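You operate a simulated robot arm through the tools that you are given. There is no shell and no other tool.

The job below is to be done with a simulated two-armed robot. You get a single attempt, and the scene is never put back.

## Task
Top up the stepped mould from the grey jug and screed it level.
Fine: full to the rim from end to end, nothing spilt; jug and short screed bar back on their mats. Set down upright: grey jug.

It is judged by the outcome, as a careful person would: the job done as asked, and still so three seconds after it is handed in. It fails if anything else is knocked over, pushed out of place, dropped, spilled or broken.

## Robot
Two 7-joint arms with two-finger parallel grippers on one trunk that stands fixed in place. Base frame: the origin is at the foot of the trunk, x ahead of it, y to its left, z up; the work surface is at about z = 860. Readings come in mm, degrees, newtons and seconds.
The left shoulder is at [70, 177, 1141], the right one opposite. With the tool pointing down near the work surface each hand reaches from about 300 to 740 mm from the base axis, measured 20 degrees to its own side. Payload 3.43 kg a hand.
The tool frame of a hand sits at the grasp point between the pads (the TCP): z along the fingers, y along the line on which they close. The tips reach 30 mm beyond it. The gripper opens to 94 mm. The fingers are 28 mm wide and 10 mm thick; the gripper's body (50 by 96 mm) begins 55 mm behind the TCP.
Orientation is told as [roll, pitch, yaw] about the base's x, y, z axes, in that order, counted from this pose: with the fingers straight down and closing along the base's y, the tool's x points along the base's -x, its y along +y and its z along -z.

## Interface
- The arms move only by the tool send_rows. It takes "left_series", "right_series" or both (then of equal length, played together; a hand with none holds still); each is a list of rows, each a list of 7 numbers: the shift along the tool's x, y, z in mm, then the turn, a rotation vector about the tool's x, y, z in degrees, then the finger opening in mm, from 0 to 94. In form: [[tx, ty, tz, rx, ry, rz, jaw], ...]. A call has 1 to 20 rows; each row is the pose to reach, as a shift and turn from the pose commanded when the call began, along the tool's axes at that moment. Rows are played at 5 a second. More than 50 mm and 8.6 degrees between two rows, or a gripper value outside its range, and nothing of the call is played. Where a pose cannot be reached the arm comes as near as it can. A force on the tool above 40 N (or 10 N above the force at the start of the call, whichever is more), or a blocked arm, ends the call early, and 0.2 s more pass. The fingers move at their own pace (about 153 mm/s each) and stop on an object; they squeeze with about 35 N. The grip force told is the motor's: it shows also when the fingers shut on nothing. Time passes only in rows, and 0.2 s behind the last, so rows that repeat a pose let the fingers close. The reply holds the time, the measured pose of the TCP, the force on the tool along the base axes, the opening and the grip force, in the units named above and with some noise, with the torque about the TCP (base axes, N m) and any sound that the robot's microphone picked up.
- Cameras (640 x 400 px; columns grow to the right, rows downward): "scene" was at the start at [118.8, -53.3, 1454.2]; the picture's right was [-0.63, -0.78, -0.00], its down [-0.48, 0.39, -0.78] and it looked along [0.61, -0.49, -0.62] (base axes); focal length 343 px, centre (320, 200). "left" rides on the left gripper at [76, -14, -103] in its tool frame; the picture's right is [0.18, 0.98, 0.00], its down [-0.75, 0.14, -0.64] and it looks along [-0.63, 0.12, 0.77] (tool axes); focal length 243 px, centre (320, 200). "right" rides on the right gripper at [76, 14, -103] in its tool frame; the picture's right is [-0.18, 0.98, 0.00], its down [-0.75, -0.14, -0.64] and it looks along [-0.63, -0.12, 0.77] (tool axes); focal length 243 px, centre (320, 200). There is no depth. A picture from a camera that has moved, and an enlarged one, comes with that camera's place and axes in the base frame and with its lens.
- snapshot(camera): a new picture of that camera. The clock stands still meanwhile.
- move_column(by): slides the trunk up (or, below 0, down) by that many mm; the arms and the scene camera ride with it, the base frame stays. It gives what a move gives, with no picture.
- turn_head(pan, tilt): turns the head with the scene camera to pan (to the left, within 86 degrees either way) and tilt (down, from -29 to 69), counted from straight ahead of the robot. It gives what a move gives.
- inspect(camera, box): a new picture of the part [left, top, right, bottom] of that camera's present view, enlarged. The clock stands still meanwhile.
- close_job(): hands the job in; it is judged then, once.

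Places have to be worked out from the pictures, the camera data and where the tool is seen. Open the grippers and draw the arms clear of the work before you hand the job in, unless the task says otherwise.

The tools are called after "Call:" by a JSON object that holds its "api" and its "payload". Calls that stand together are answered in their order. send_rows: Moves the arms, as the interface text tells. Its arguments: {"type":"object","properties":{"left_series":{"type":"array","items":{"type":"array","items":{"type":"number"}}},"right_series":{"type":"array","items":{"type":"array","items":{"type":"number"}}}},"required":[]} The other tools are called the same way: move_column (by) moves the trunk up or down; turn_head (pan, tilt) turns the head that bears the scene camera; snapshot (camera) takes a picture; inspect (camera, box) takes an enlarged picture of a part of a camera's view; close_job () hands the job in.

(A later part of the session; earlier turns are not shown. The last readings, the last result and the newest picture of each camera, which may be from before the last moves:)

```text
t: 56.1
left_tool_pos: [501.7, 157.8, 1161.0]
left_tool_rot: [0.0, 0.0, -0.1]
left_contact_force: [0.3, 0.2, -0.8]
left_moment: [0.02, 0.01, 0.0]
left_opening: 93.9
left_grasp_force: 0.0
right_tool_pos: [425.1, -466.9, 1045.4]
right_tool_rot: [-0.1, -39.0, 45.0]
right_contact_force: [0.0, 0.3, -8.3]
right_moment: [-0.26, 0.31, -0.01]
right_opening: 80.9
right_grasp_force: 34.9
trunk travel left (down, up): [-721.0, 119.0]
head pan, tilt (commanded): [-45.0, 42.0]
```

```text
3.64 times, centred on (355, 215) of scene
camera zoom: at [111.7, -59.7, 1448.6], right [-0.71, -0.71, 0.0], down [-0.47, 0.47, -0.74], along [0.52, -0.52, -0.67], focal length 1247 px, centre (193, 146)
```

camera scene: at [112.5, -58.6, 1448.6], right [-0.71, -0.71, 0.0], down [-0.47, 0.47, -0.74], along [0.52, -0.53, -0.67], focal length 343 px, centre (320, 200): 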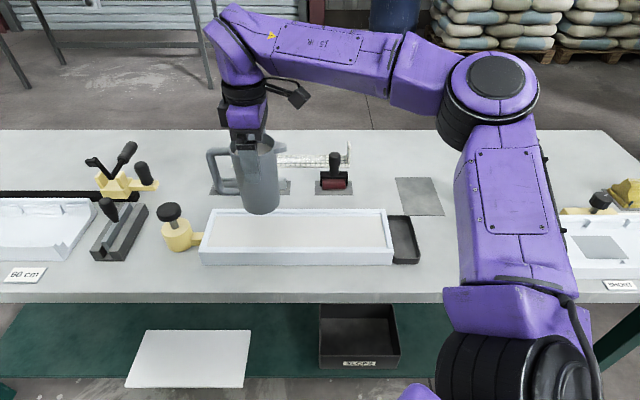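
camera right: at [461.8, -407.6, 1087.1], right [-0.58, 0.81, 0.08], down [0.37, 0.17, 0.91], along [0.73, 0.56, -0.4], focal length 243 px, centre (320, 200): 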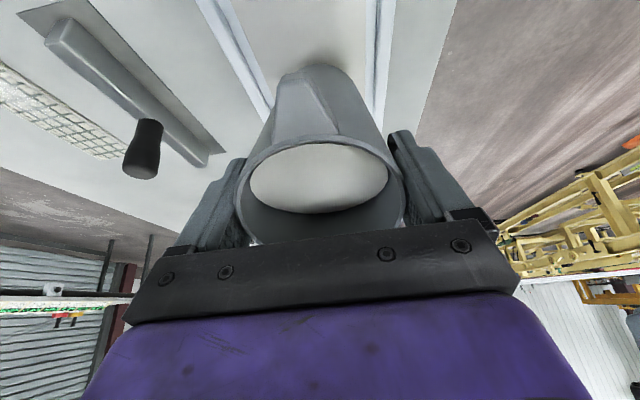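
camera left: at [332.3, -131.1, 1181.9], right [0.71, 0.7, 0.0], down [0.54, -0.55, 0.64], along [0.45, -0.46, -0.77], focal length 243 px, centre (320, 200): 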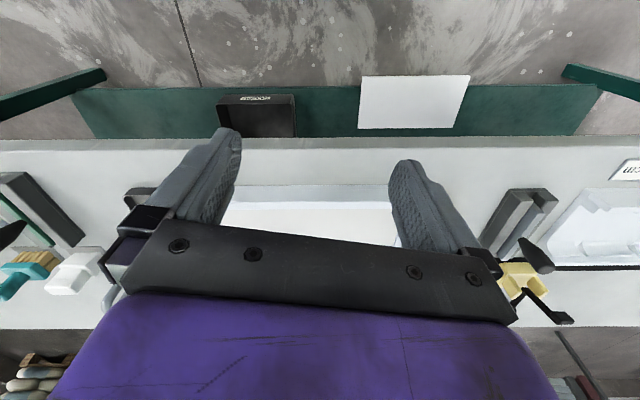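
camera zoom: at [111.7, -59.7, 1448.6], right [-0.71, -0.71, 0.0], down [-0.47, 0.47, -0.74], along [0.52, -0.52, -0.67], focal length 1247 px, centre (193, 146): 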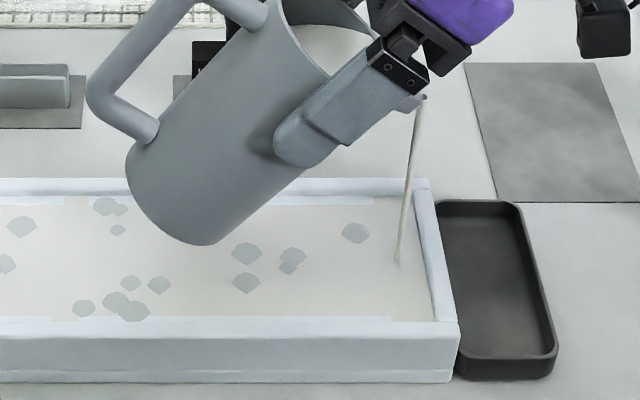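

The stream lands inside, about 18 mm from the right end wall, and that strip is already over the ledge. I'll hold for a moment.

Call:
{"api": "send_rows", "payload": {"right_series": [[0, 0, 0, 0, 0, 0, 60], [0, 0, 0, 0, 0, 0, 60]]}}

Call:
{"api": "inspect", "payload": {"camera": "scene", "box": [280, 160, 430, 270]}}

Call:
{"api": "inspect", "payload": {"camera": "scene", "box": [350, 203, 410, 263]}}

```text
t: 56.7
left_tool_pos: [502.7, 157.4, 1159.8]
left_tool_rot: [-0.1, 0.0, -0.1]
left_contact_force: [0.7, -0.3, 0.0]
left_moment: [0.02, 0.01, -0.03]
left_opening: 93.9
left_grasp_force: 0.0
right_tool_pos: [424.5, -467.7, 1045.3]
right_tool_rot: [0.0, -39.0, 45.1]
right_contact_force: [0.5, 0.9, -7.9]
right_moment: [-0.26, 0.3, -0.01]
right_opening: 81.2
right_grasp_force: 34.9
trunk travel left (down, up): [-721.0, 119.0]
head pan, tilt (commanded): [-45.0, 42.0]
```

```text
3.64 times, centred on (355, 215) of scene
camera zoom: at [111.8, -59.6, 1448.6], right [-0.71, -0.71, 0.0], down [-0.47, 0.47, -0.74], along [0.52, -0.53, -0.67], focal length 1247 px, centre (193, 146)
```

zoom: 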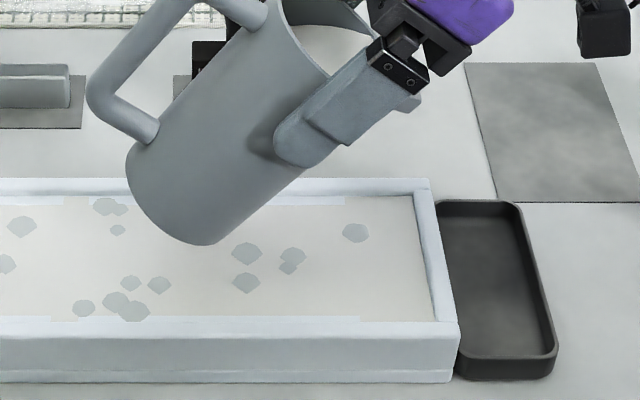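

```text
6.67 times, centred on (380, 233) of scene
camera zoom: at [111.8, -59.6, 1448.6], right [-0.71, -0.71, 0.0], down [-0.47, 0.47, -0.74], along [0.52, -0.53, -0.67], focal length 2285 px, centre (-80, -20)
```

zoom: 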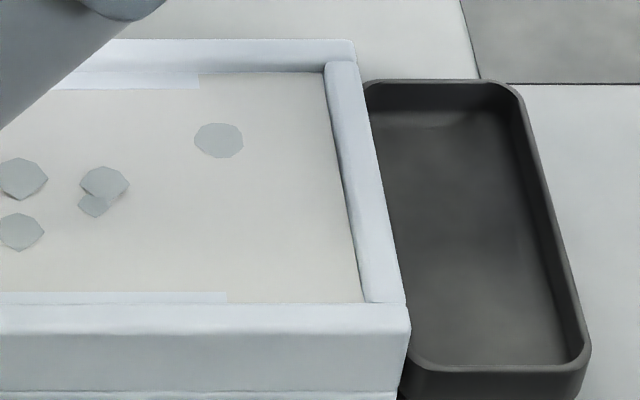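

The slurry spreads slowly into the neighbouring strips, which is good, and there's nothing on the end wall or in the tray. I'll start a slow continuous pass to the left, tilting as it goes.

Call:
{"api": "send_rows", "payload": {"right_series": [[-6.5, 0, 5.3, 0, -0.8, 0, 60], [-13, 0, 10.5, 0, -1.57, 0, 60], [-19.5, 0, 15.8, 0, -2.32, 0, 60], [-26, 0, 21, 0, -3.05, 0, 60], [-32.5, 0, 26.3, 0, -3.77, 0, 60], [-38.9, 0, 31.5, 0, -4.47, 0, 60], [-45.4, 0, 36.8, 0, -5.16, 0, 60], [-51.9, 0, 42, 0, -5.83, 0, 60], [-58.4, 0, 47.3, 0, -6.5, 0, 60], [-64.8, 0, 52.5, 0, -7.14, 0, 60]]}}

Call:
{"api": "inspect", "payload": {"camera": "scene", "box": [190, 130, 430, 270]}}

```text
t: 58.9
left_tool_pos: [503.0, 157.5, 1159.2]
left_tool_rot: [0.1, 0.0, -0.2]
left_contact_force: [0.4, 0.4, -0.2]
left_moment: [0.0, 0.01, 0.01]
left_opening: 93.8
left_grasp_force: 0.0
right_tool_pos: [482.5, -408.2, 1045.7]
right_tool_rot: [0.1, -46.0, 45.0]
right_contact_force: [-0.3, -0.2, -8.1]
right_moment: [-0.29, 0.28, -0.02]
right_opening: 81.2
right_grasp_force: 35.2
trunk travel left (down, up): [-721.0, 119.0]
head pan, tilt (commanded): [-45.0, 42.0]
```

```text
2.67 times, centred on (310, 200) of scene
camera zoom: at [112.1, -59.2, 1448.6], right [-0.71, -0.71, 0.0], down [-0.47, 0.47, -0.74], along [0.52, -0.53, -0.67], focal length 914 px, centre (347, 200)
```

zoom: 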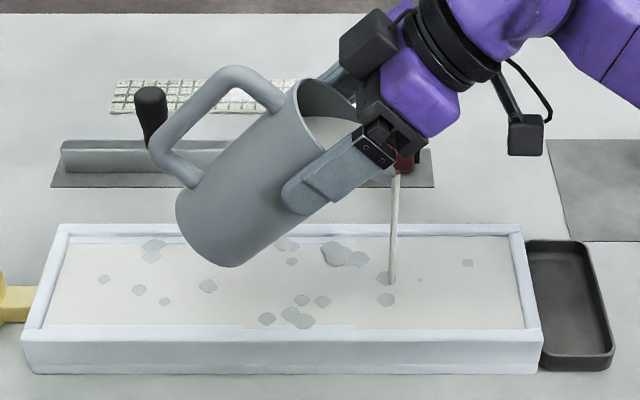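

The stream is steady and lands on the centre line, and the lumps on the right side are being covered. I'll check the level at the right part before going on.

Call:
{"api": "inspect", "payload": {"camera": "scene", "box": [340, 203, 400, 228]}}

Call:
{"api": "inspect", "payload": {"camera": "scene", "box": [320, 235, 400, 268]}}

```text
10.67 times, centred on (370, 216) of scene
camera zoom: at [112.1, -59.2, 1448.6], right [-0.71, -0.71, 0.0], down [-0.47, 0.47, -0.74], along [0.52, -0.53, -0.67], focal length 3657 px, centre (-213, 35)
```

zoom: 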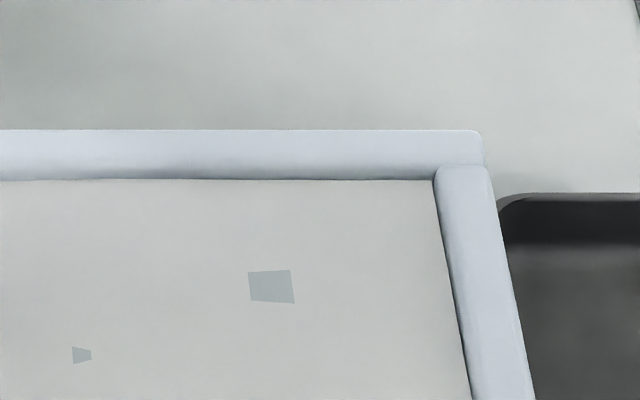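

```text
8.00 times, centred on (360, 252) of scene
camera zoom: at [112.1, -59.2, 1448.6], right [-0.71, -0.71, 0.0], down [-0.47, 0.47, -0.74], along [0.52, -0.53, -0.67], focal length 2742 px, centre (0, -212)
```

zoom: 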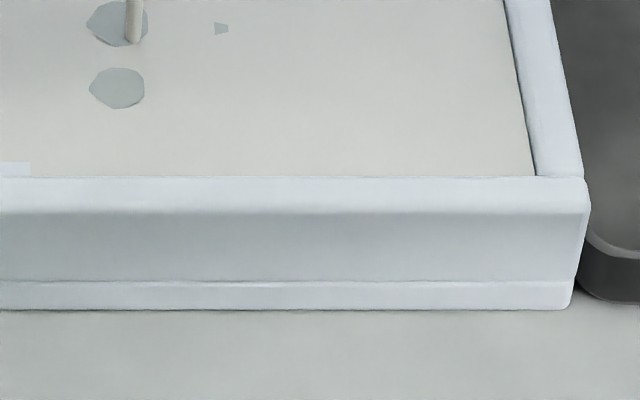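

The level at the right end is only about 1.5 mm over the ledge, so there's room. I'll continue the pass leftward.

Call:
{"api": "send_rows", "payload": {"right_series": [[-5.8, 0, 6, 0, -0.63, 0, 60], [-11.6, 0, 12, 0, -1.24, 0, 60], [-17.3, 0, 18, 0, -1.84, 0, 60], [-23.1, 0, 24.1, 0, -2.42, 0, 60], [-28.9, 0, 30.1, 0, -2.99, 0, 60], [-34.7, 0, 36.1, 0, -3.55, 0, 60], [-40.5, 0, 42.1, 0, -4.1, 0, 60], [-46.2, 0, 48.1, 0, -4.63, 0, 60], [-52, 0, 54.1, 0, -5.16, 0, 60], [-57.8, 0, 60.2, 0, -5.67, 0, 60]]}}

Call:
{"api": "inspect", "payload": {"camera": "scene", "box": [190, 130, 430, 270]}}

Call:
{"api": "inspect", "payload": {"camera": "right", "box": [200, 60, 440, 250]}}

```text
t: 61.1
left_tool_pos: [502.8, 157.9, 1159.3]
left_tool_rot: [0.0, 0.0, 0.0]
left_contact_force: [-0.4, 0.2, 0.1]
left_moment: [0.03, -0.01, -0.02]
left_opening: 94.1
left_grasp_force: 0.1
right_tool_pos: [542.7, -349.1, 1045.1]
right_tool_rot: [0.0, -51.9, 45.1]
right_contact_force: [0.4, -0.8, -6.3]
right_moment: [-0.28, 0.28, 0.02]
right_opening: 81.0
right_grasp_force: 35.1
trunk travel left (down, up): [-721.0, 119.0]
head pan, tilt (commanded): [-45.0, 42.0]
```

```text
2.67 times, centred on (310, 200) of scene
camera zoom: at [112.3, -58.7, 1448.6], right [-0.71, -0.71, 0.0], down [-0.47, 0.47, -0.74], along [0.52, -0.53, -0.67], focal length 914 px, centre (347, 200)
```

zoom: 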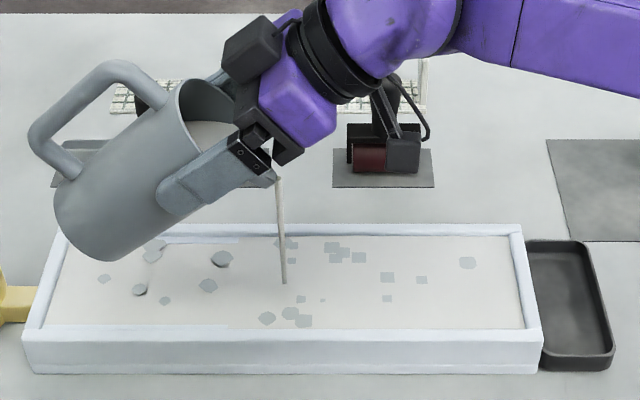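

```text
2.11 times, centred on (320, 155) of right
camera zoom: at [442.4, -426.9, 1048.0], right [-0.61, 0.78, 0.14], down [0.07, -0.13, 0.99], along [0.79, 0.62, 0.02], focal length 511 px, centre (320, 295)
```

zoom: 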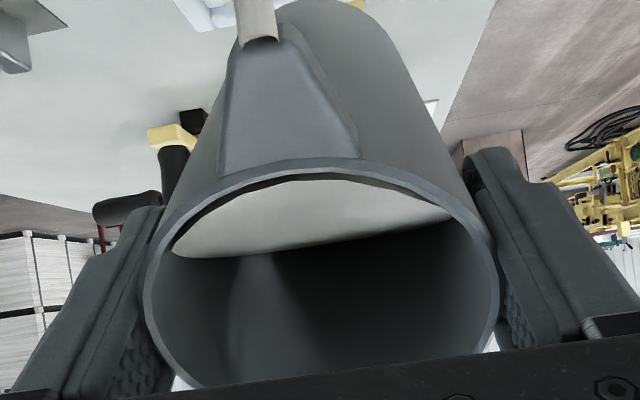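

The mix levels itself slowly, the jug is steady, and nothing has fallen outside. I'll continue left, rising a little to clear the clamp knob.

Call:
{"api": "send_rows", "payload": {"right_series": [[-5.2, 0, 6.6, 0, -0.49, 0, 60], [-10.3, 0, 13.1, 0, -0.98, 0, 60], [-15.5, 0, 19.7, 0, -1.46, 0, 60], [-20.7, 0, 26.3, 0, -1.93, 0, 60], [-25.9, 0, 32.9, 0, -2.38, 0, 60], [-31, 0, 39.4, 0, -2.83, 0, 60], [-39.3, 0, 43.5, 0, -3.27, 0, 60], [-47.7, 0, 47.7, 0, -3.7, 0, 60], [-55.9, 0, 51.8, 0, -4.12, 0, 60], [-64.3, 0, 55.8, 0, -4.53, 0, 60]]}}

Call:
{"api": "inspect", "payload": {"camera": "scene", "box": [150, 130, 410, 270]}}

```text
t: 63.3
left_tool_pos: [502.8, 159.3, 1159.4]
left_tool_rot: [0.0, 0.0, -0.1]
left_contact_force: [0.1, -0.6, 0.5]
left_moment: [-0.02, 0.01, -0.04]
left_opening: 94.3
left_grasp_force: 0.1
right_tool_pos: [601.9, -289.7, 1060.6]
right_tool_rot: [-0.2, -56.4, 45.1]
right_contact_force: [0.5, 0.6, -6.6]
right_moment: [-0.29, 0.26, 0.01]
right_opening: 81.0
right_grasp_force: 35.4
trunk travel left (down, up): [-721.0, 119.0]
head pan, tilt (commanded): [-45.0, 42.0]
```

```text
2.46 times, centred on (280, 200) of scene
camera zoom: at [112.3, -58.6, 1448.6], right [-0.71, -0.71, 0.0], down [-0.47, 0.47, -0.74], along [0.52, -0.53, -0.67], focal length 844 px, centre (418, 200)
```

zoom: 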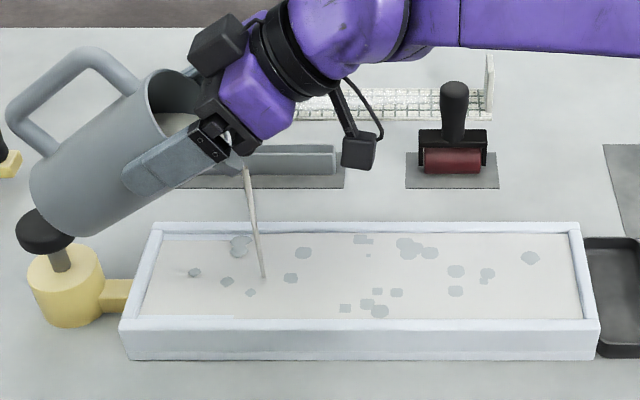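

The jug's bottom now looks near the clamp knob in the picture. I'll zoom in to judge the gap before moving on.

Call:
{"api": "inspect", "payload": {"camera": "scene", "box": [150, 170, 230, 260]}}

Call:
{"api": "inspect", "payload": {"camera": "right", "box": [200, 0, 480, 180]}}

```text
4.44 times, centred on (190, 215) of scene
camera zoom: at [112.3, -58.6, 1448.6], right [-0.71, -0.71, 0.0], down [-0.47, 0.47, -0.74], along [0.52, -0.53, -0.67], focal length 1524 px, centre (898, 133)
```

zoom: 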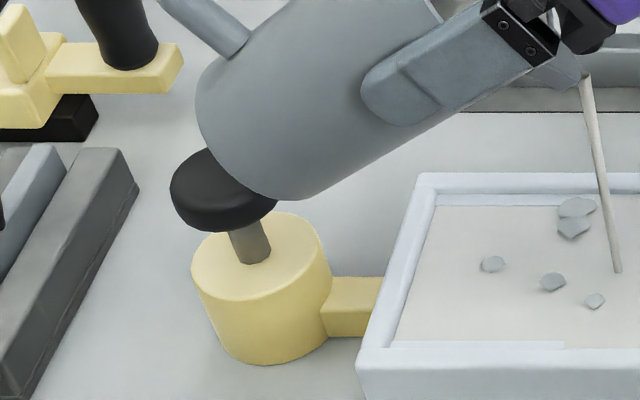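

```text
2.22 times, centred on (340, 90) of right
camera zoom: at [501.7, -367.7, 1054.3], right [-0.62, 0.77, 0.15], down [0.02, -0.18, 0.98], along [0.78, 0.62, 0.1], focal length 539 px, centre (276, 444)
```

zoom: 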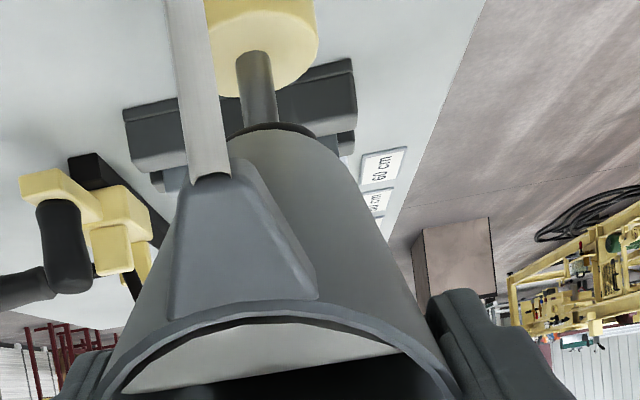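

The knob top is around z≈964 and the jug's lower corner is about 26 mm short of it at a similar height. I'll rise 25 mm first, then carry on left to about 40 mm from the end.

Call:
{"api": "send_rows", "payload": {"right_series": [[-4.2, 0, -2.8, 0, 0, 0, 60], [-10, 0, -6.6, 0, 0, 0, 60], [-15.8, 0, -10.5, 0, 0, 0, 60], [-20.8, 0, -13.8, 0, 0, 0, 60], [-25.4, 0, -6.8, 0, -0.34, 0, 60], [-30, 0, 0.1, 0, -0.73, 0, 60], [-34.7, 0, 7.1, 0, -1.12, 0, 60], [-39.3, 0, 14.1, 0, -1.49, 0, 60], [-44, 0, 21.1, 0, -1.86, 0, 60], [-48.6, 0, 28, 0, -2.22, 0, 60], [-53.2, 0, 35, 0, -2.58, 0, 60]]}}

Call:
{"api": "inspect", "payload": {"camera": "scene", "box": [150, 110, 410, 270]}}

Call:
{"api": "inspect", "payload": {"camera": "scene", "box": [150, 170, 290, 265]}}

```text
t: 65.7
left_tool_pos: [503.5, 157.5, 1159.1]
left_tool_rot: [-0.1, 0.1, -0.1]
left_contact_force: [0.2, 0.2, 0.3]
left_moment: [0.02, 0.02, 0.03]
left_opening: 94.0
left_grasp_force: 0.1
right_tool_pos: [643.6, -246.6, 1085.4]
right_tool_rot: [0.1, -58.9, 45.1]
right_contact_force: [0.7, -0.5, -6.3]
right_moment: [-0.27, 0.24, 0.0]
right_opening: 80.9
right_grasp_force: 35.1
trunk travel left (down, up): [-721.0, 119.0]
head pan, tilt (commanded): [-45.0, 42.0]
```

```text
2.46 times, centred on (280, 190) of scene
camera zoom: at [112.5, -58.5, 1448.6], right [-0.71, -0.71, 0.0], down [-0.47, 0.47, -0.74], along [0.52, -0.53, -0.67], focal length 844 px, centre (418, 225)
```

zoom: 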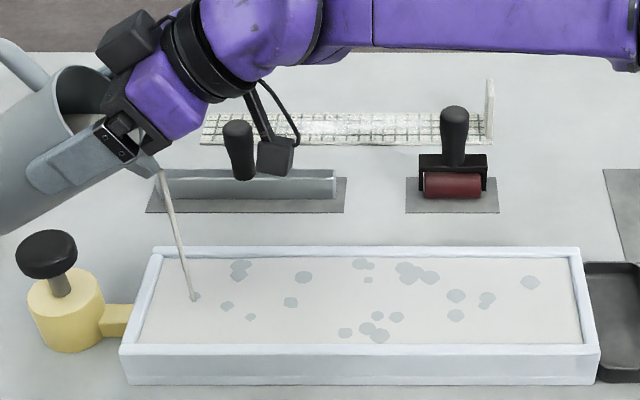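

```text
4.21 times, centred on (220, 218) of scene
camera zoom: at [112.5, -58.5, 1448.6], right [-0.71, -0.71, 0.0], down [-0.47, 0.47, -0.74], along [0.52, -0.53, -0.67], focal length 1443 px, centre (741, 126)
```

zoom: 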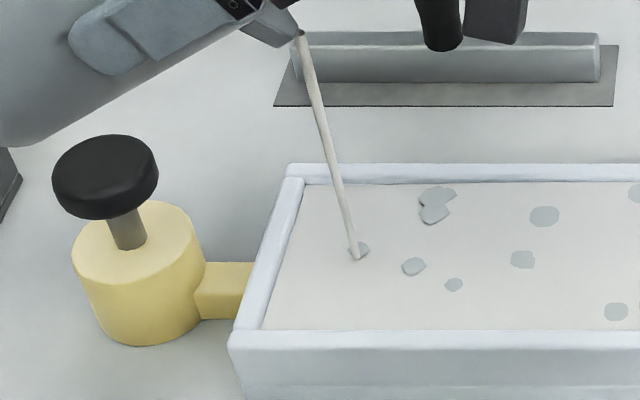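

The ledge is now covered along the whole length and nothing is outside. I'll ease the tilt back a little to stop the stream and measure the level against the rim.

Call:
{"api": "send_rows", "payload": {"right_series": [[0, 0, 0, 0, 3, 0, 60], [0, 0, 0, 0, 5, 0, 60], [0, 0, 0, 0, 5, 0, 60], [0, 0, 0, 0, 5, 0, 60]]}}

Call:
{"api": "inspect", "payload": {"camera": "scene", "box": [275, 203, 315, 228]}}

Call:
{"api": "inspect", "payload": {"camera": "scene", "box": [365, 203, 405, 228]}}

Call:
{"api": "inspect", "payload": {"camera": "scene", "box": [195, 203, 235, 228]}}

Call:
{"api": "inspect", "payload": {"camera": "scene", "box": [190, 200, 410, 270]}}

```text
t: 66.7
left_tool_pos: [503.9, 158.7, 1159.5]
left_tool_rot: [0.1, -0.1, -0.1]
left_contact_force: [0.1, -0.6, 0.3]
left_moment: [-0.04, 0.0, 0.0]
left_opening: 93.7
left_grasp_force: 0.0
right_tool_pos: [644.4, -247.0, 1085.9]
right_tool_rot: [-0.1, -53.9, 45.2]
right_contact_force: [-0.2, -1.0, -6.1]
right_moment: [-0.26, 0.2, 0.01]
right_opening: 80.8
right_grasp_force: 35.1
trunk travel left (down, up): [-721.0, 119.0]
head pan, tilt (commanded): [-45.0, 42.0]
```

```text
16.00 times, centred on (295, 216) of scene
camera zoom: at [112.1, -58.7, 1448.6], right [-0.71, -0.71, 0.0], down [-0.47, 0.47, -0.74], along [0.52, -0.53, -0.67], focal length 5485 px, centre (720, -48)
```

zoom: 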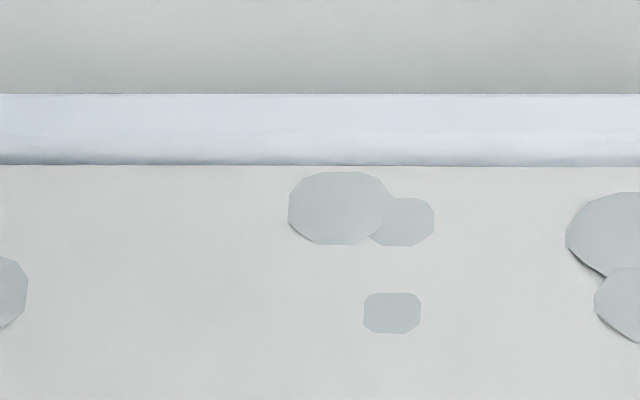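

```text
16.00 times, centred on (385, 216) of scene
camera zoom: at [112.1, -58.7, 1448.6], right [-0.71, -0.71, 0.0], down [-0.47, 0.47, -0.74], along [0.52, -0.53, -0.67], focal length 5485 px, centre (-720, -48)
```

zoom: 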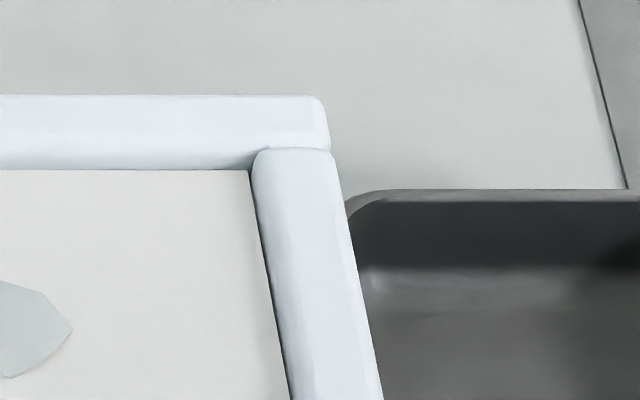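

```text
16.00 times, centred on (215, 216) of scene
camera zoom: at [112.1, -58.7, 1448.6], right [-0.71, -0.71, 0.0], down [-0.47, 0.47, -0.74], along [0.52, -0.53, -0.67], focal length 5485 px, centre (2000, -48)
```

zoom: 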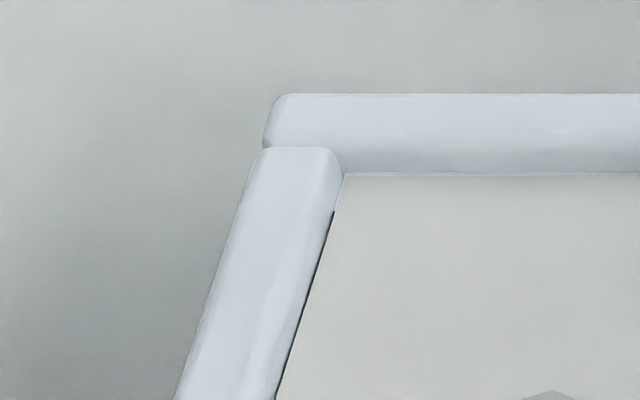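

```text
2.91 times, centred on (300, 235) of scene
camera zoom: at [112.1, -58.7, 1448.6], right [-0.71, -0.71, 0.0], down [-0.47, 0.47, -0.74], along [0.52, -0.53, -0.67], focal length 997 px, centre (378, 98)
```

zoom: 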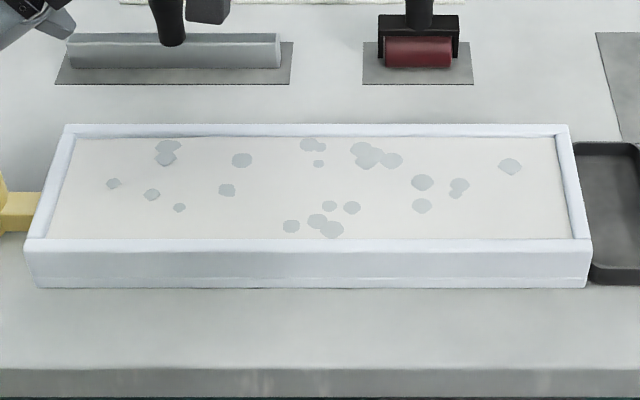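

The level is roughly 1–2.6 mm over the ledge, lowest at the left, and the rim is about 5.5 mm over the ledge. I'll make a second pass left to right, starting with a short dwell at the left end.

Call:
{"api": "send_rows", "payload": {"right_series": [[-2.2, 0, 3, 0, -3, 0, 60], [-2.6, 0, 3.6, 0, -5, 0, 60], [-2.3, 0, 3.2, 0, -5.8, 0, 60], [-2.1, 0, 2.8, 0, -6.5, 0, 60], [2.2, 0, -3.1, 0, -7, 0, 60], [7.6, 0, -10.5, 0, -7.3, 0, 60], [13, 0, -18, 0, -7.6, 0, 60], [18.5, 0, -25.4, 0, -7.9, 0, 60], [23.9, 0, -32.9, 0, -8.2, 0, 60], [29.3, 0, -40.4, 0, -8.5, 0, 60]]}}

Call:
{"api": "inspect", "payload": {"camera": "scene", "box": [150, 110, 410, 270]}}

Call:
{"api": "inspect", "payload": {"camera": "scene", "box": [195, 203, 235, 228]}}

```text
t: 68.9
left_tool_pos: [502.1, 157.4, 1159.0]
left_tool_rot: [0.0, 0.0, -0.1]
left_contact_force: [0.2, -0.1, -0.7]
left_moment: [0.01, 0.02, -0.01]
left_opening: 93.7
left_grasp_force: 0.1
right_tool_pos: [606.2, -285.2, 1085.1]
right_tool_rot: [-0.2, -62.3, 45.2]
right_contact_force: [-0.2, 0.2, -5.8]
right_moment: [-0.23, 0.27, -0.01]
right_opening: 81.0
right_grasp_force: 35.0
trunk travel left (down, up): [-721.0, 119.0]
head pan, tilt (commanded): [-45.0, 42.0]
```

```text
2.46 times, centred on (280, 190) of scene
camera zoom: at [111.6, -59.4, 1448.6], right [-0.71, -0.71, 0.0], down [-0.47, 0.47, -0.74], along [0.52, -0.53, -0.67], focal length 844 px, centre (418, 225)
```

zoom: 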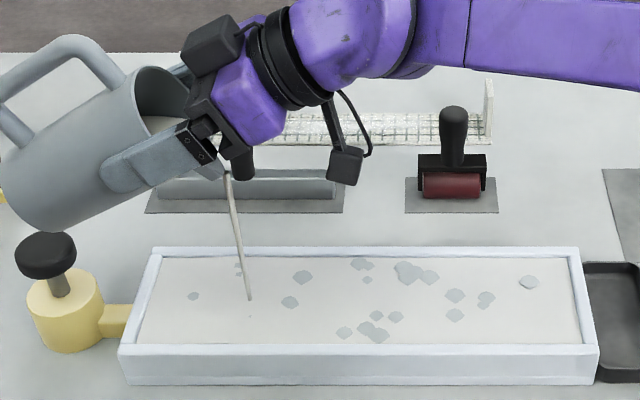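

```text
16.00 times, centred on (215, 216) of scene
camera zoom: at [111.6, -59.4, 1448.6], right [-0.71, -0.71, 0.0], down [-0.47, 0.47, -0.74], along [0.52, -0.53, -0.67], focal length 5485 px, centre (2000, -48)
```

zoom: 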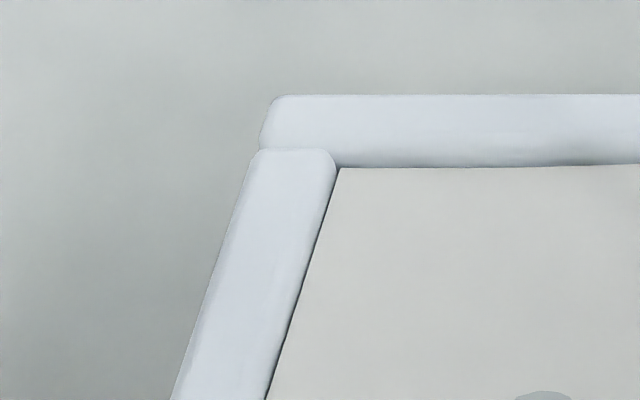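

The left end has come up and the stream stays centred. I'll continue the second pass rightward, lowering once clear of the clamp.

Call:
{"api": "send_rows", "payload": {"right_series": [[3.7, 0, -7.2, 0, -0.2, 0, 60], [7.5, 0, -14.4, 0, -0.4, 0, 60], [11.7, 0, -22.5, 0, -0.6, 0, 60], [15.5, 0, -29.7, 0, -0.8, 0, 60], [25, 0, -35.1, 0, -1, 0, 60], [34.1, 0, -39.6, 0, -1.2, 0, 60], [43.2, 0, -43.9, 0, -1.4, 0, 60], [52.7, 0, -49.3, 0, -1.6, 0, 60], [61.8, 0, -53.7, 0, -1.8, 0, 60], [70.9, 0, -58.3, 0, -2.05, 0, 60], [80.5, 0, -63.6, 0, -2.3, 0, 60], [89.6, 0, -68, 0, -2.5, 0, 60]]}}

Call:
{"api": "inspect", "payload": {"camera": "scene", "box": [150, 110, 410, 270]}}

Call:
{"api": "inspect", "payload": {"camera": "scene", "box": [195, 203, 275, 253]}}

Call:
{"api": "inspect", "payload": {"camera": "scene", "box": [325, 203, 405, 253]}}

```text
t: 71.5
left_tool_pos: [503.1, 156.3, 1159.3]
left_tool_rot: [0.0, 0.0, -0.1]
left_contact_force: [0.0, -0.3, 1.0]
left_moment: [0.01, -0.02, 0.01]
left_opening: 93.7
left_grasp_force: 0.0
right_tool_pos: [534.8, -354.5, 1036.8]
right_tool_rot: [-0.2, -64.9, 45.2]
right_contact_force: [1.0, 0.8, -6.7]
right_moment: [-0.22, 0.23, 0.02]
right_opening: 81.4
right_grasp_force: 35.7
trunk travel left (down, up): [-721.0, 119.0]
head pan, tilt (commanded): [-45.0, 42.0]
```

```text
2.46 times, centred on (280, 190) of scene
camera zoom: at [111.5, -59.5, 1448.7], right [-0.71, -0.71, 0.0], down [-0.47, 0.47, -0.74], along [0.52, -0.53, -0.67], focal length 844 px, centre (418, 225)
```

zoom: 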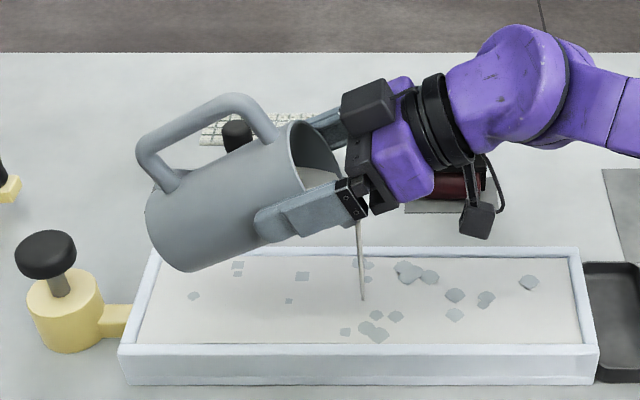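

```text
8.00 times, centred on (235, 228) of scene
camera zoom: at [111.5, -59.5, 1448.7], right [-0.71, -0.71, 0.0], down [-0.47, 0.47, -0.74], along [0.52, -0.53, -0.67], focal length 2742 px, centre (1000, -24)
```

zoom: 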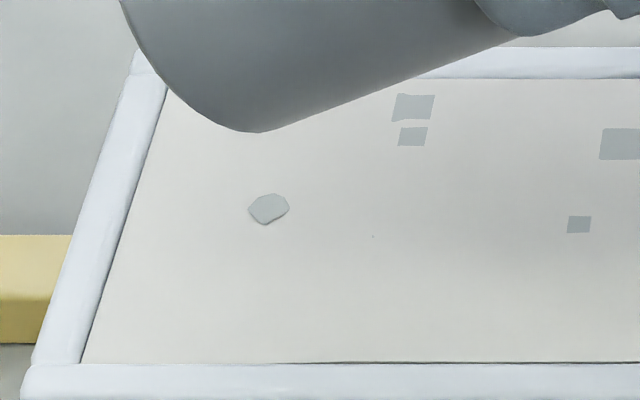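

```text
8.00 times, centred on (365, 228) of scene
camera zoom: at [111.5, -59.5, 1448.7], right [-0.71, -0.71, 0.0], down [-0.47, 0.47, -0.74], along [0.52, -0.53, -0.67], focal length 2742 px, centre (-40, -24)
```

zoom: 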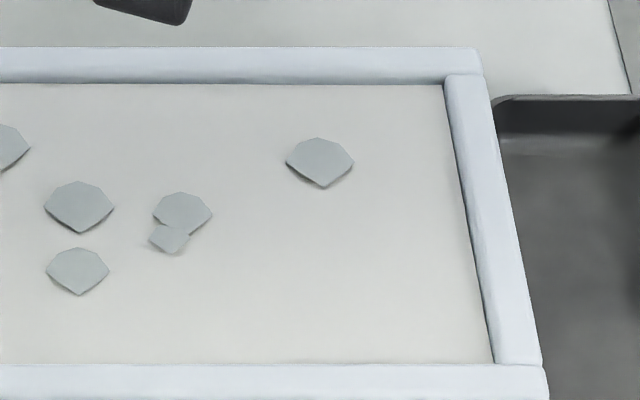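

The left and middle are now about 3.8 mm over the ledge and the right still about 1.8 mm. I'll continue the pass to the right, a bit lower.

Call:
{"api": "send_rows", "payload": {"right_series": [[5.6, 0, -7.2, 0, -0.29, 0, 60], [11.1, 0, -14.4, 0, -0.58, 0, 60], [16.7, 0, -21.6, 0, -0.87, 0, 60], [22.2, 0, -28.8, 0, -1.16, 0, 60], [27.8, 0, -36, 0, -1.45, 0, 60], [33.4, 0, -43.2, 0, -1.74, 0, 60], [38.9, 0, -50.4, 0, -2.03, 0, 60], [44.5, 0, -57.6, 0, -2.32, 0, 60], [50, 0, -64.7, 0, -2.61, 0, 60], [55.6, 0, -71.9, 0, -2.9, 0, 60]]}}

Call:
{"api": "inspect", "payload": {"camera": "scene", "box": [170, 110, 430, 270]}}

Call:
{"api": "inspect", "payload": {"camera": "right", "box": [200, 60, 440, 250]}}

```text
t: 73.7
left_tool_pos: [500.7, 157.6, 1160.1]
left_tool_rot: [0.1, 0.1, -0.1]
left_contact_force: [-0.2, -0.4, -0.3]
left_moment: [-0.02, 0.02, 0.02]
left_opening: 94.2
left_grasp_force: 0.1
right_tool_pos: [472.6, -418.7, 1019.3]
right_tool_rot: [-0.1, -67.8, 45.1]
right_contact_force: [0.6, 0.3, -4.8]
right_moment: [-0.18, 0.24, 0.03]
right_opening: 80.9
right_grasp_force: 34.5
trunk travel left (down, up): [-721.0, 119.0]
head pan, tilt (commanded): [-45.0, 42.0]
```

```text
2.46 times, centred on (300, 190) of scene
camera zoom: at [111.2, -59.5, 1448.7], right [-0.71, -0.71, 0.0], down [-0.47, 0.47, -0.74], along [0.53, -0.53, -0.67], focal length 844 px, centre (369, 225)
```

zoom: 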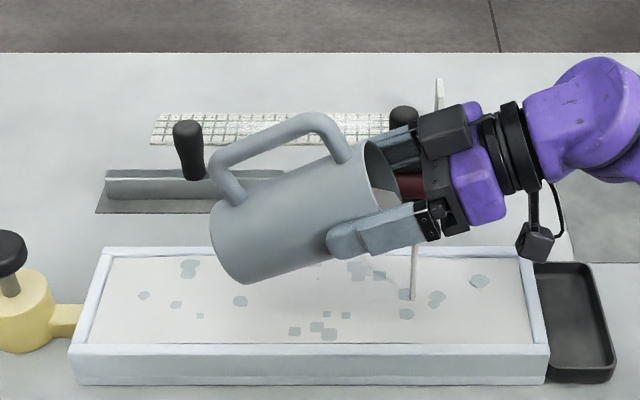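

```text
2.11 times, centred on (320, 155) of right
camera zoom: at [375.3, -494.5, 986.6], right [-0.65, 0.74, 0.17], down [-0.12, -0.32, 0.94], along [0.75, 0.59, 0.3], focal length 511 px, centre (320, 295)
```

zoom: 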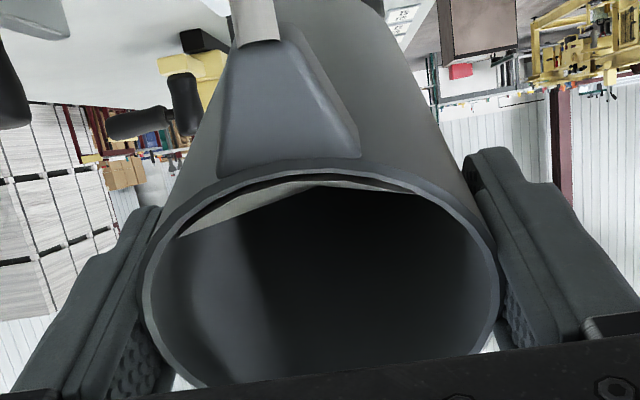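

Weight is down to about 5 N. I'll check the level along the wall before finishing the right end.

Call:
{"api": "inspect", "payload": {"camera": "scene", "box": [195, 203, 235, 228]}}

Call:
{"api": "inspect", "payload": {"camera": "scene", "box": [285, 203, 325, 228]}}

Call:
{"api": "inspect", "payload": {"camera": "scene", "box": [365, 203, 405, 228]}}

```text
16.00 times, centred on (215, 216) of scene
camera zoom: at [111.2, -59.5, 1448.7], right [-0.71, -0.71, 0.0], down [-0.47, 0.47, -0.74], along [0.53, -0.53, -0.67], focal length 5485 px, centre (2000, -48)
```

zoom: 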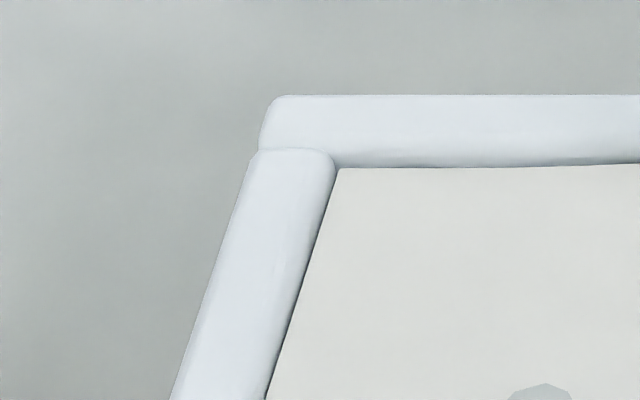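

```text
16.00 times, centred on (305, 216) of scene
camera zoom: at [111.2, -59.5, 1448.7], right [-0.71, -0.71, 0.0], down [-0.47, 0.47, -0.74], along [0.53, -0.53, -0.67], focal length 5485 px, centre (560, -48)
```

zoom: 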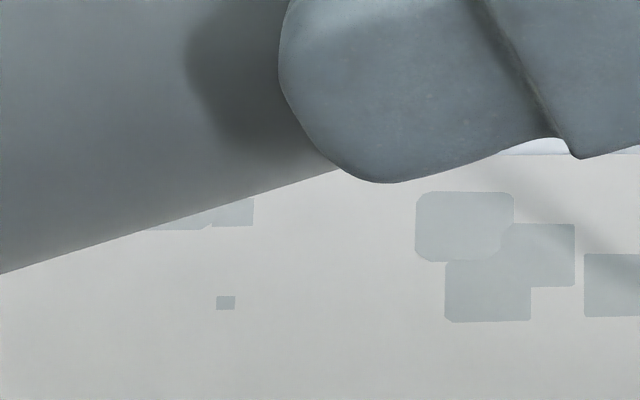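

```text
16.00 times, centred on (385, 216) of scene
camera zoom: at [111.2, -59.5, 1448.7], right [-0.71, -0.71, 0.0], down [-0.47, 0.47, -0.74], along [0.53, -0.53, -0.67], focal length 5485 px, centre (-720, -48)
```

zoom: 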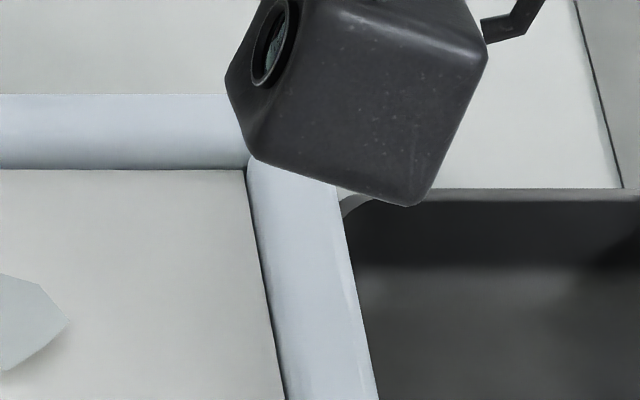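

The middle is high, about 4.6 mm, while both ends are still around 2 mm. I'll carry on to the right end with a bit more flow.

Call:
{"api": "send_rows", "payload": {"right_series": [[3.5, 0, -8.6, 0, -0.37, 0, 60], [6.9, 0, -17.1, 0, -0.74, 0, 60], [10.4, 0, -25.7, 0, -1.11, 0, 60], [13.9, 0, -34.2, 0, -1.48, 0, 60], [17.4, 0, -42.8, 0, -1.85, 0, 60], [20.8, 0, -51.3, 0, -2.22, 0, 60], [24.3, 0, -59.9, 0, -2.59, 0, 60], [27.8, 0, -68.4, 0, -2.96, 0, 60], [30.8, 0, -75.8, 0, -3.33, 0, 60], [33.4, 0, -82.3, 0, -3.7, 0, 60]]}}

Call:
{"api": "inspect", "payload": {"camera": "scene", "box": [190, 110, 450, 270]}}

Call:
{"api": "inspect", "payload": {"camera": "scene", "box": [340, 203, 420, 268]}}

```text
t: 75.9
left_tool_pos: [502.5, 157.9, 1159.5]
left_tool_rot: [0.0, -0.1, -0.1]
left_contact_force: [-0.1, 1.1, 0.0]
left_moment: [-0.03, -0.01, -0.02]
left_opening: 94.0
left_grasp_force: 0.1
right_tool_pos: [409.5, -481.7, 1018.5]
right_tool_rot: [-0.3, -71.5, 45.4]
right_contact_force: [-0.1, 0.6, -4.9]
right_moment: [-0.17, 0.17, -0.02]
right_opening: 81.0
right_grasp_force: 35.1
trunk travel left (down, up): [-721.0, 119.0]
head pan, tilt (commanded): [-45.0, 42.0]
```

```text
2.46 times, centred on (320, 190) of scene
camera zoom: at [111.2, -59.4, 1448.7], right [-0.71, -0.71, 0.0], down [-0.47, 0.47, -0.74], along [0.53, -0.53, -0.67], focal length 844 px, centre (320, 225)
```

zoom: 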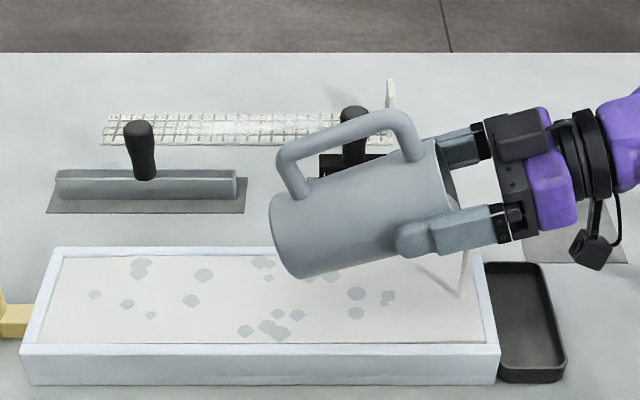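

```text
6.15 times, centred on (380, 236) of scene
camera zoom: at [111.2, -59.4, 1448.7], right [-0.71, -0.71, 0.0], down [-0.47, 0.47, -0.74], along [0.53, -0.53, -0.67], focal length 2110 px, centre (-49, -18)
```

zoom: 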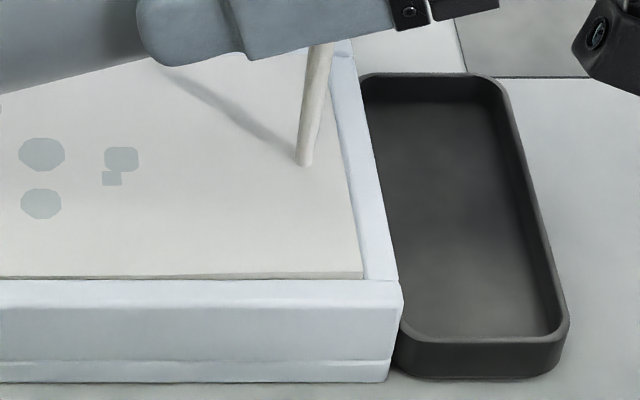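

The right end is near the rim now and the stream is still running there. I'll tip the jug back at once and shift left to stop it.

Call:
{"api": "send_rows", "payload": {"right_series": [[-4, 0, 12, 0, 7.5, 0, 60], [-6.3, 0, 19, 0, 10, 0, 60]]}}

Call:
{"api": "inspect", "payload": {"camera": "scene", "box": [340, 203, 420, 268]}}

Call:
{"api": "inspect", "payload": {"camera": "scene", "box": [190, 195, 410, 270]}}

Call:
{"api": "inspect", "payload": {"camera": "scene", "box": [375, 240, 405, 260]}}

```text
t: 76.5
left_tool_pos: [502.9, 158.5, 1158.1]
left_tool_rot: [0.0, 0.0, -0.1]
left_contact_force: [-0.1, 0.8, 0.2]
left_moment: [0.0, 0.03, -0.01]
left_opening: 94.1
left_grasp_force: 0.1
right_tool_pos: [424.6, -466.2, 1017.5]
right_tool_rot: [-0.2, -61.4, 45.1]
right_contact_force: [0.0, 0.3, -4.8]
right_moment: [-0.18, 0.21, 0.03]
right_opening: 80.7
right_grasp_force: 35.6
trunk travel left (down, up): [-721.0, 119.0]
head pan, tilt (commanded): [-45.0, 42.0]
```

```text
6.15 times, centred on (380, 236) of scene
camera zoom: at [111.6, -59.1, 1448.6], right [-0.71, -0.71, 0.0], down [-0.47, 0.47, -0.74], along [0.53, -0.53, -0.67], focal length 2110 px, centre (-49, -18)
```

zoom: 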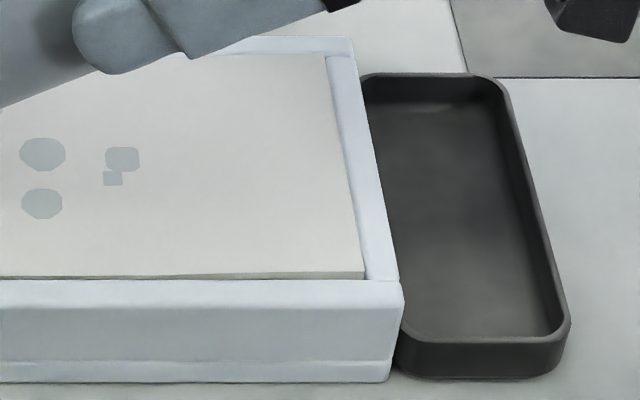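

```text
2.91 times, centred on (300, 232) of scene
camera zoom: at [111.6, -59.1, 1448.6], right [-0.71, -0.71, 0.0], down [-0.47, 0.47, -0.74], along [0.53, -0.53, -0.67], focal length 997 px, centre (378, 106)
```

zoom: 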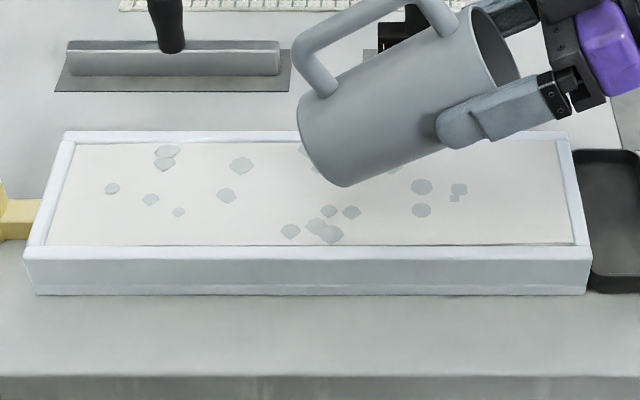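

```text
16.00 times, centred on (390, 250) of scene
camera zoom: at [111.6, -59.1, 1448.6], right [-0.71, -0.71, 0.0], down [-0.47, 0.47, -0.74], along [0.53, -0.53, -0.67], focal length 5485 px, centre (-800, -600)
```

zoom: 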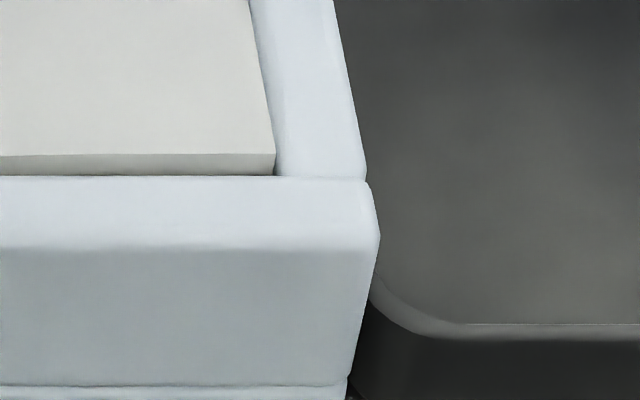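

The right end is now slightly heaped above the rim, held by the stiff mix, and nothing has gone over. The left part still needs slurry, so I'll carry the jug back there, tipped back and raised to clear the knob.

Call:
{"api": "send_rows", "payload": {"right_series": [[-4.4, 0, -2.4, 0, 0, 0, 60], [-14.7, 0, -2.3, 0, 0, 0, 60], [-31.5, 0, 3.4, 0, 0, 0, 60], [-51.5, 0, 15.3, 0, 0, 0, 60], [-72.5, 0, 29, 0, 0, 0, 60], [-91.8, 0, 43.6, 0, 0, 0, 60], [-109.3, 0, 59.2, 0, 0, 0, 60], [-120.2, 0, 79.4, 0, 0, 0, 60], [-131.1, 0, 99.7, 0, 0, 0, 60], [-142.1, 0, 119.9, 0, 0, 0, 60], [-153, 0, 140.1, 0, 0, 0, 60], [-164, 0, 160.4, 0, 0, 0, 60], [-174.4, 0, 179.7, 0, 0, 0, 60], [-184.4, 0, 198.2, 0, 0, 0, 60], [-193, 0, 214, 0, 0, 0, 60], [-199.6, 0, 226.3, 0, 0, 0, 60], [-203.4, 0, 233.4, 0, 0, 0, 60], [-205.3, 0, 236.9, 0, 0, 0, 60]]}}

Call:
{"api": "inspect", "payload": {"camera": "scene", "box": [190, 195, 410, 270]}}

Call:
{"api": "inspect", "payload": {"camera": "scene", "box": [355, 203, 415, 263]}}

Call:
{"api": "inspect", "payload": {"camera": "scene", "box": [225, 203, 365, 228]}}

```text
t: 80.3
left_tool_pos: [504.2, 158.6, 1159.0]
left_tool_rot: [0.0, 0.0, -0.1]
left_contact_force: [-0.1, 0.5, -0.1]
left_moment: [0.01, 0.03, 0.01]
left_opening: 94.2
left_grasp_force: 0.1
right_tool_pos: [640.1, -250.9, 1085.3]
right_tool_rot: [-0.1, -61.5, 45.1]
right_contact_force: [0.1, -0.7, -5.1]
right_moment: [-0.22, 0.19, 0.01]
right_opening: 81.1
right_grasp_force: 35.1
trunk travel left (down, up): [-721.0, 119.0]
head pan, tilt (commanded): [-45.0, 42.0]
```

```text
2.91 times, centred on (300, 232) of scene
camera zoom: at [111.9, -58.8, 1448.6], right [-0.71, -0.71, 0.0], down [-0.47, 0.47, -0.74], along [0.52, -0.53, -0.67], focal length 997 px, centre (378, 106)
```

zoom: 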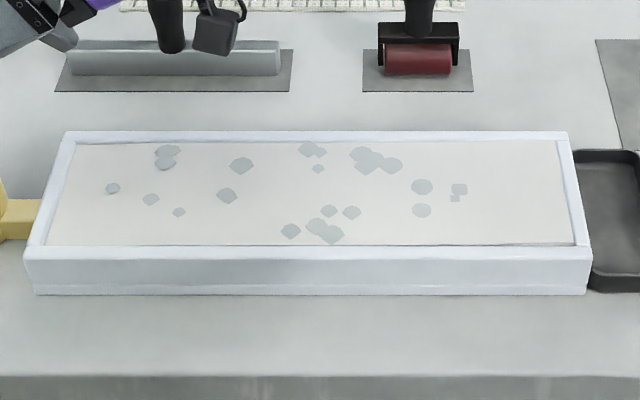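

```text
6.67 times, centred on (385, 233) of scene
camera zoom: at [111.9, -58.8, 1448.6], right [-0.71, -0.71, 0.0], down [-0.47, 0.47, -0.74], along [0.52, -0.53, -0.67], focal length 2285 px, centre (-113, -20)
```

zoom: 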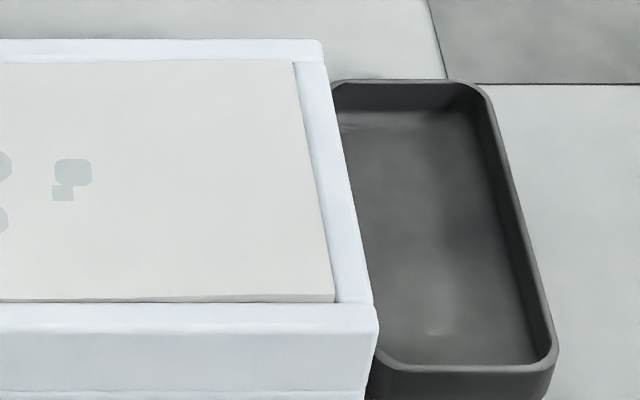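

```text
4.57 times, centred on (295, 216) of scene
camera zoom: at [111.9, -58.8, 1448.6], right [-0.71, -0.71, 0.0], down [-0.47, 0.47, -0.74], along [0.52, -0.53, -0.67], focal length 1567 px, centre (434, 129)
```

zoom: 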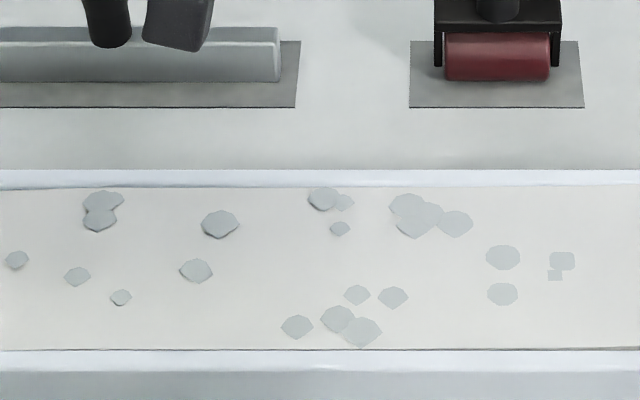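

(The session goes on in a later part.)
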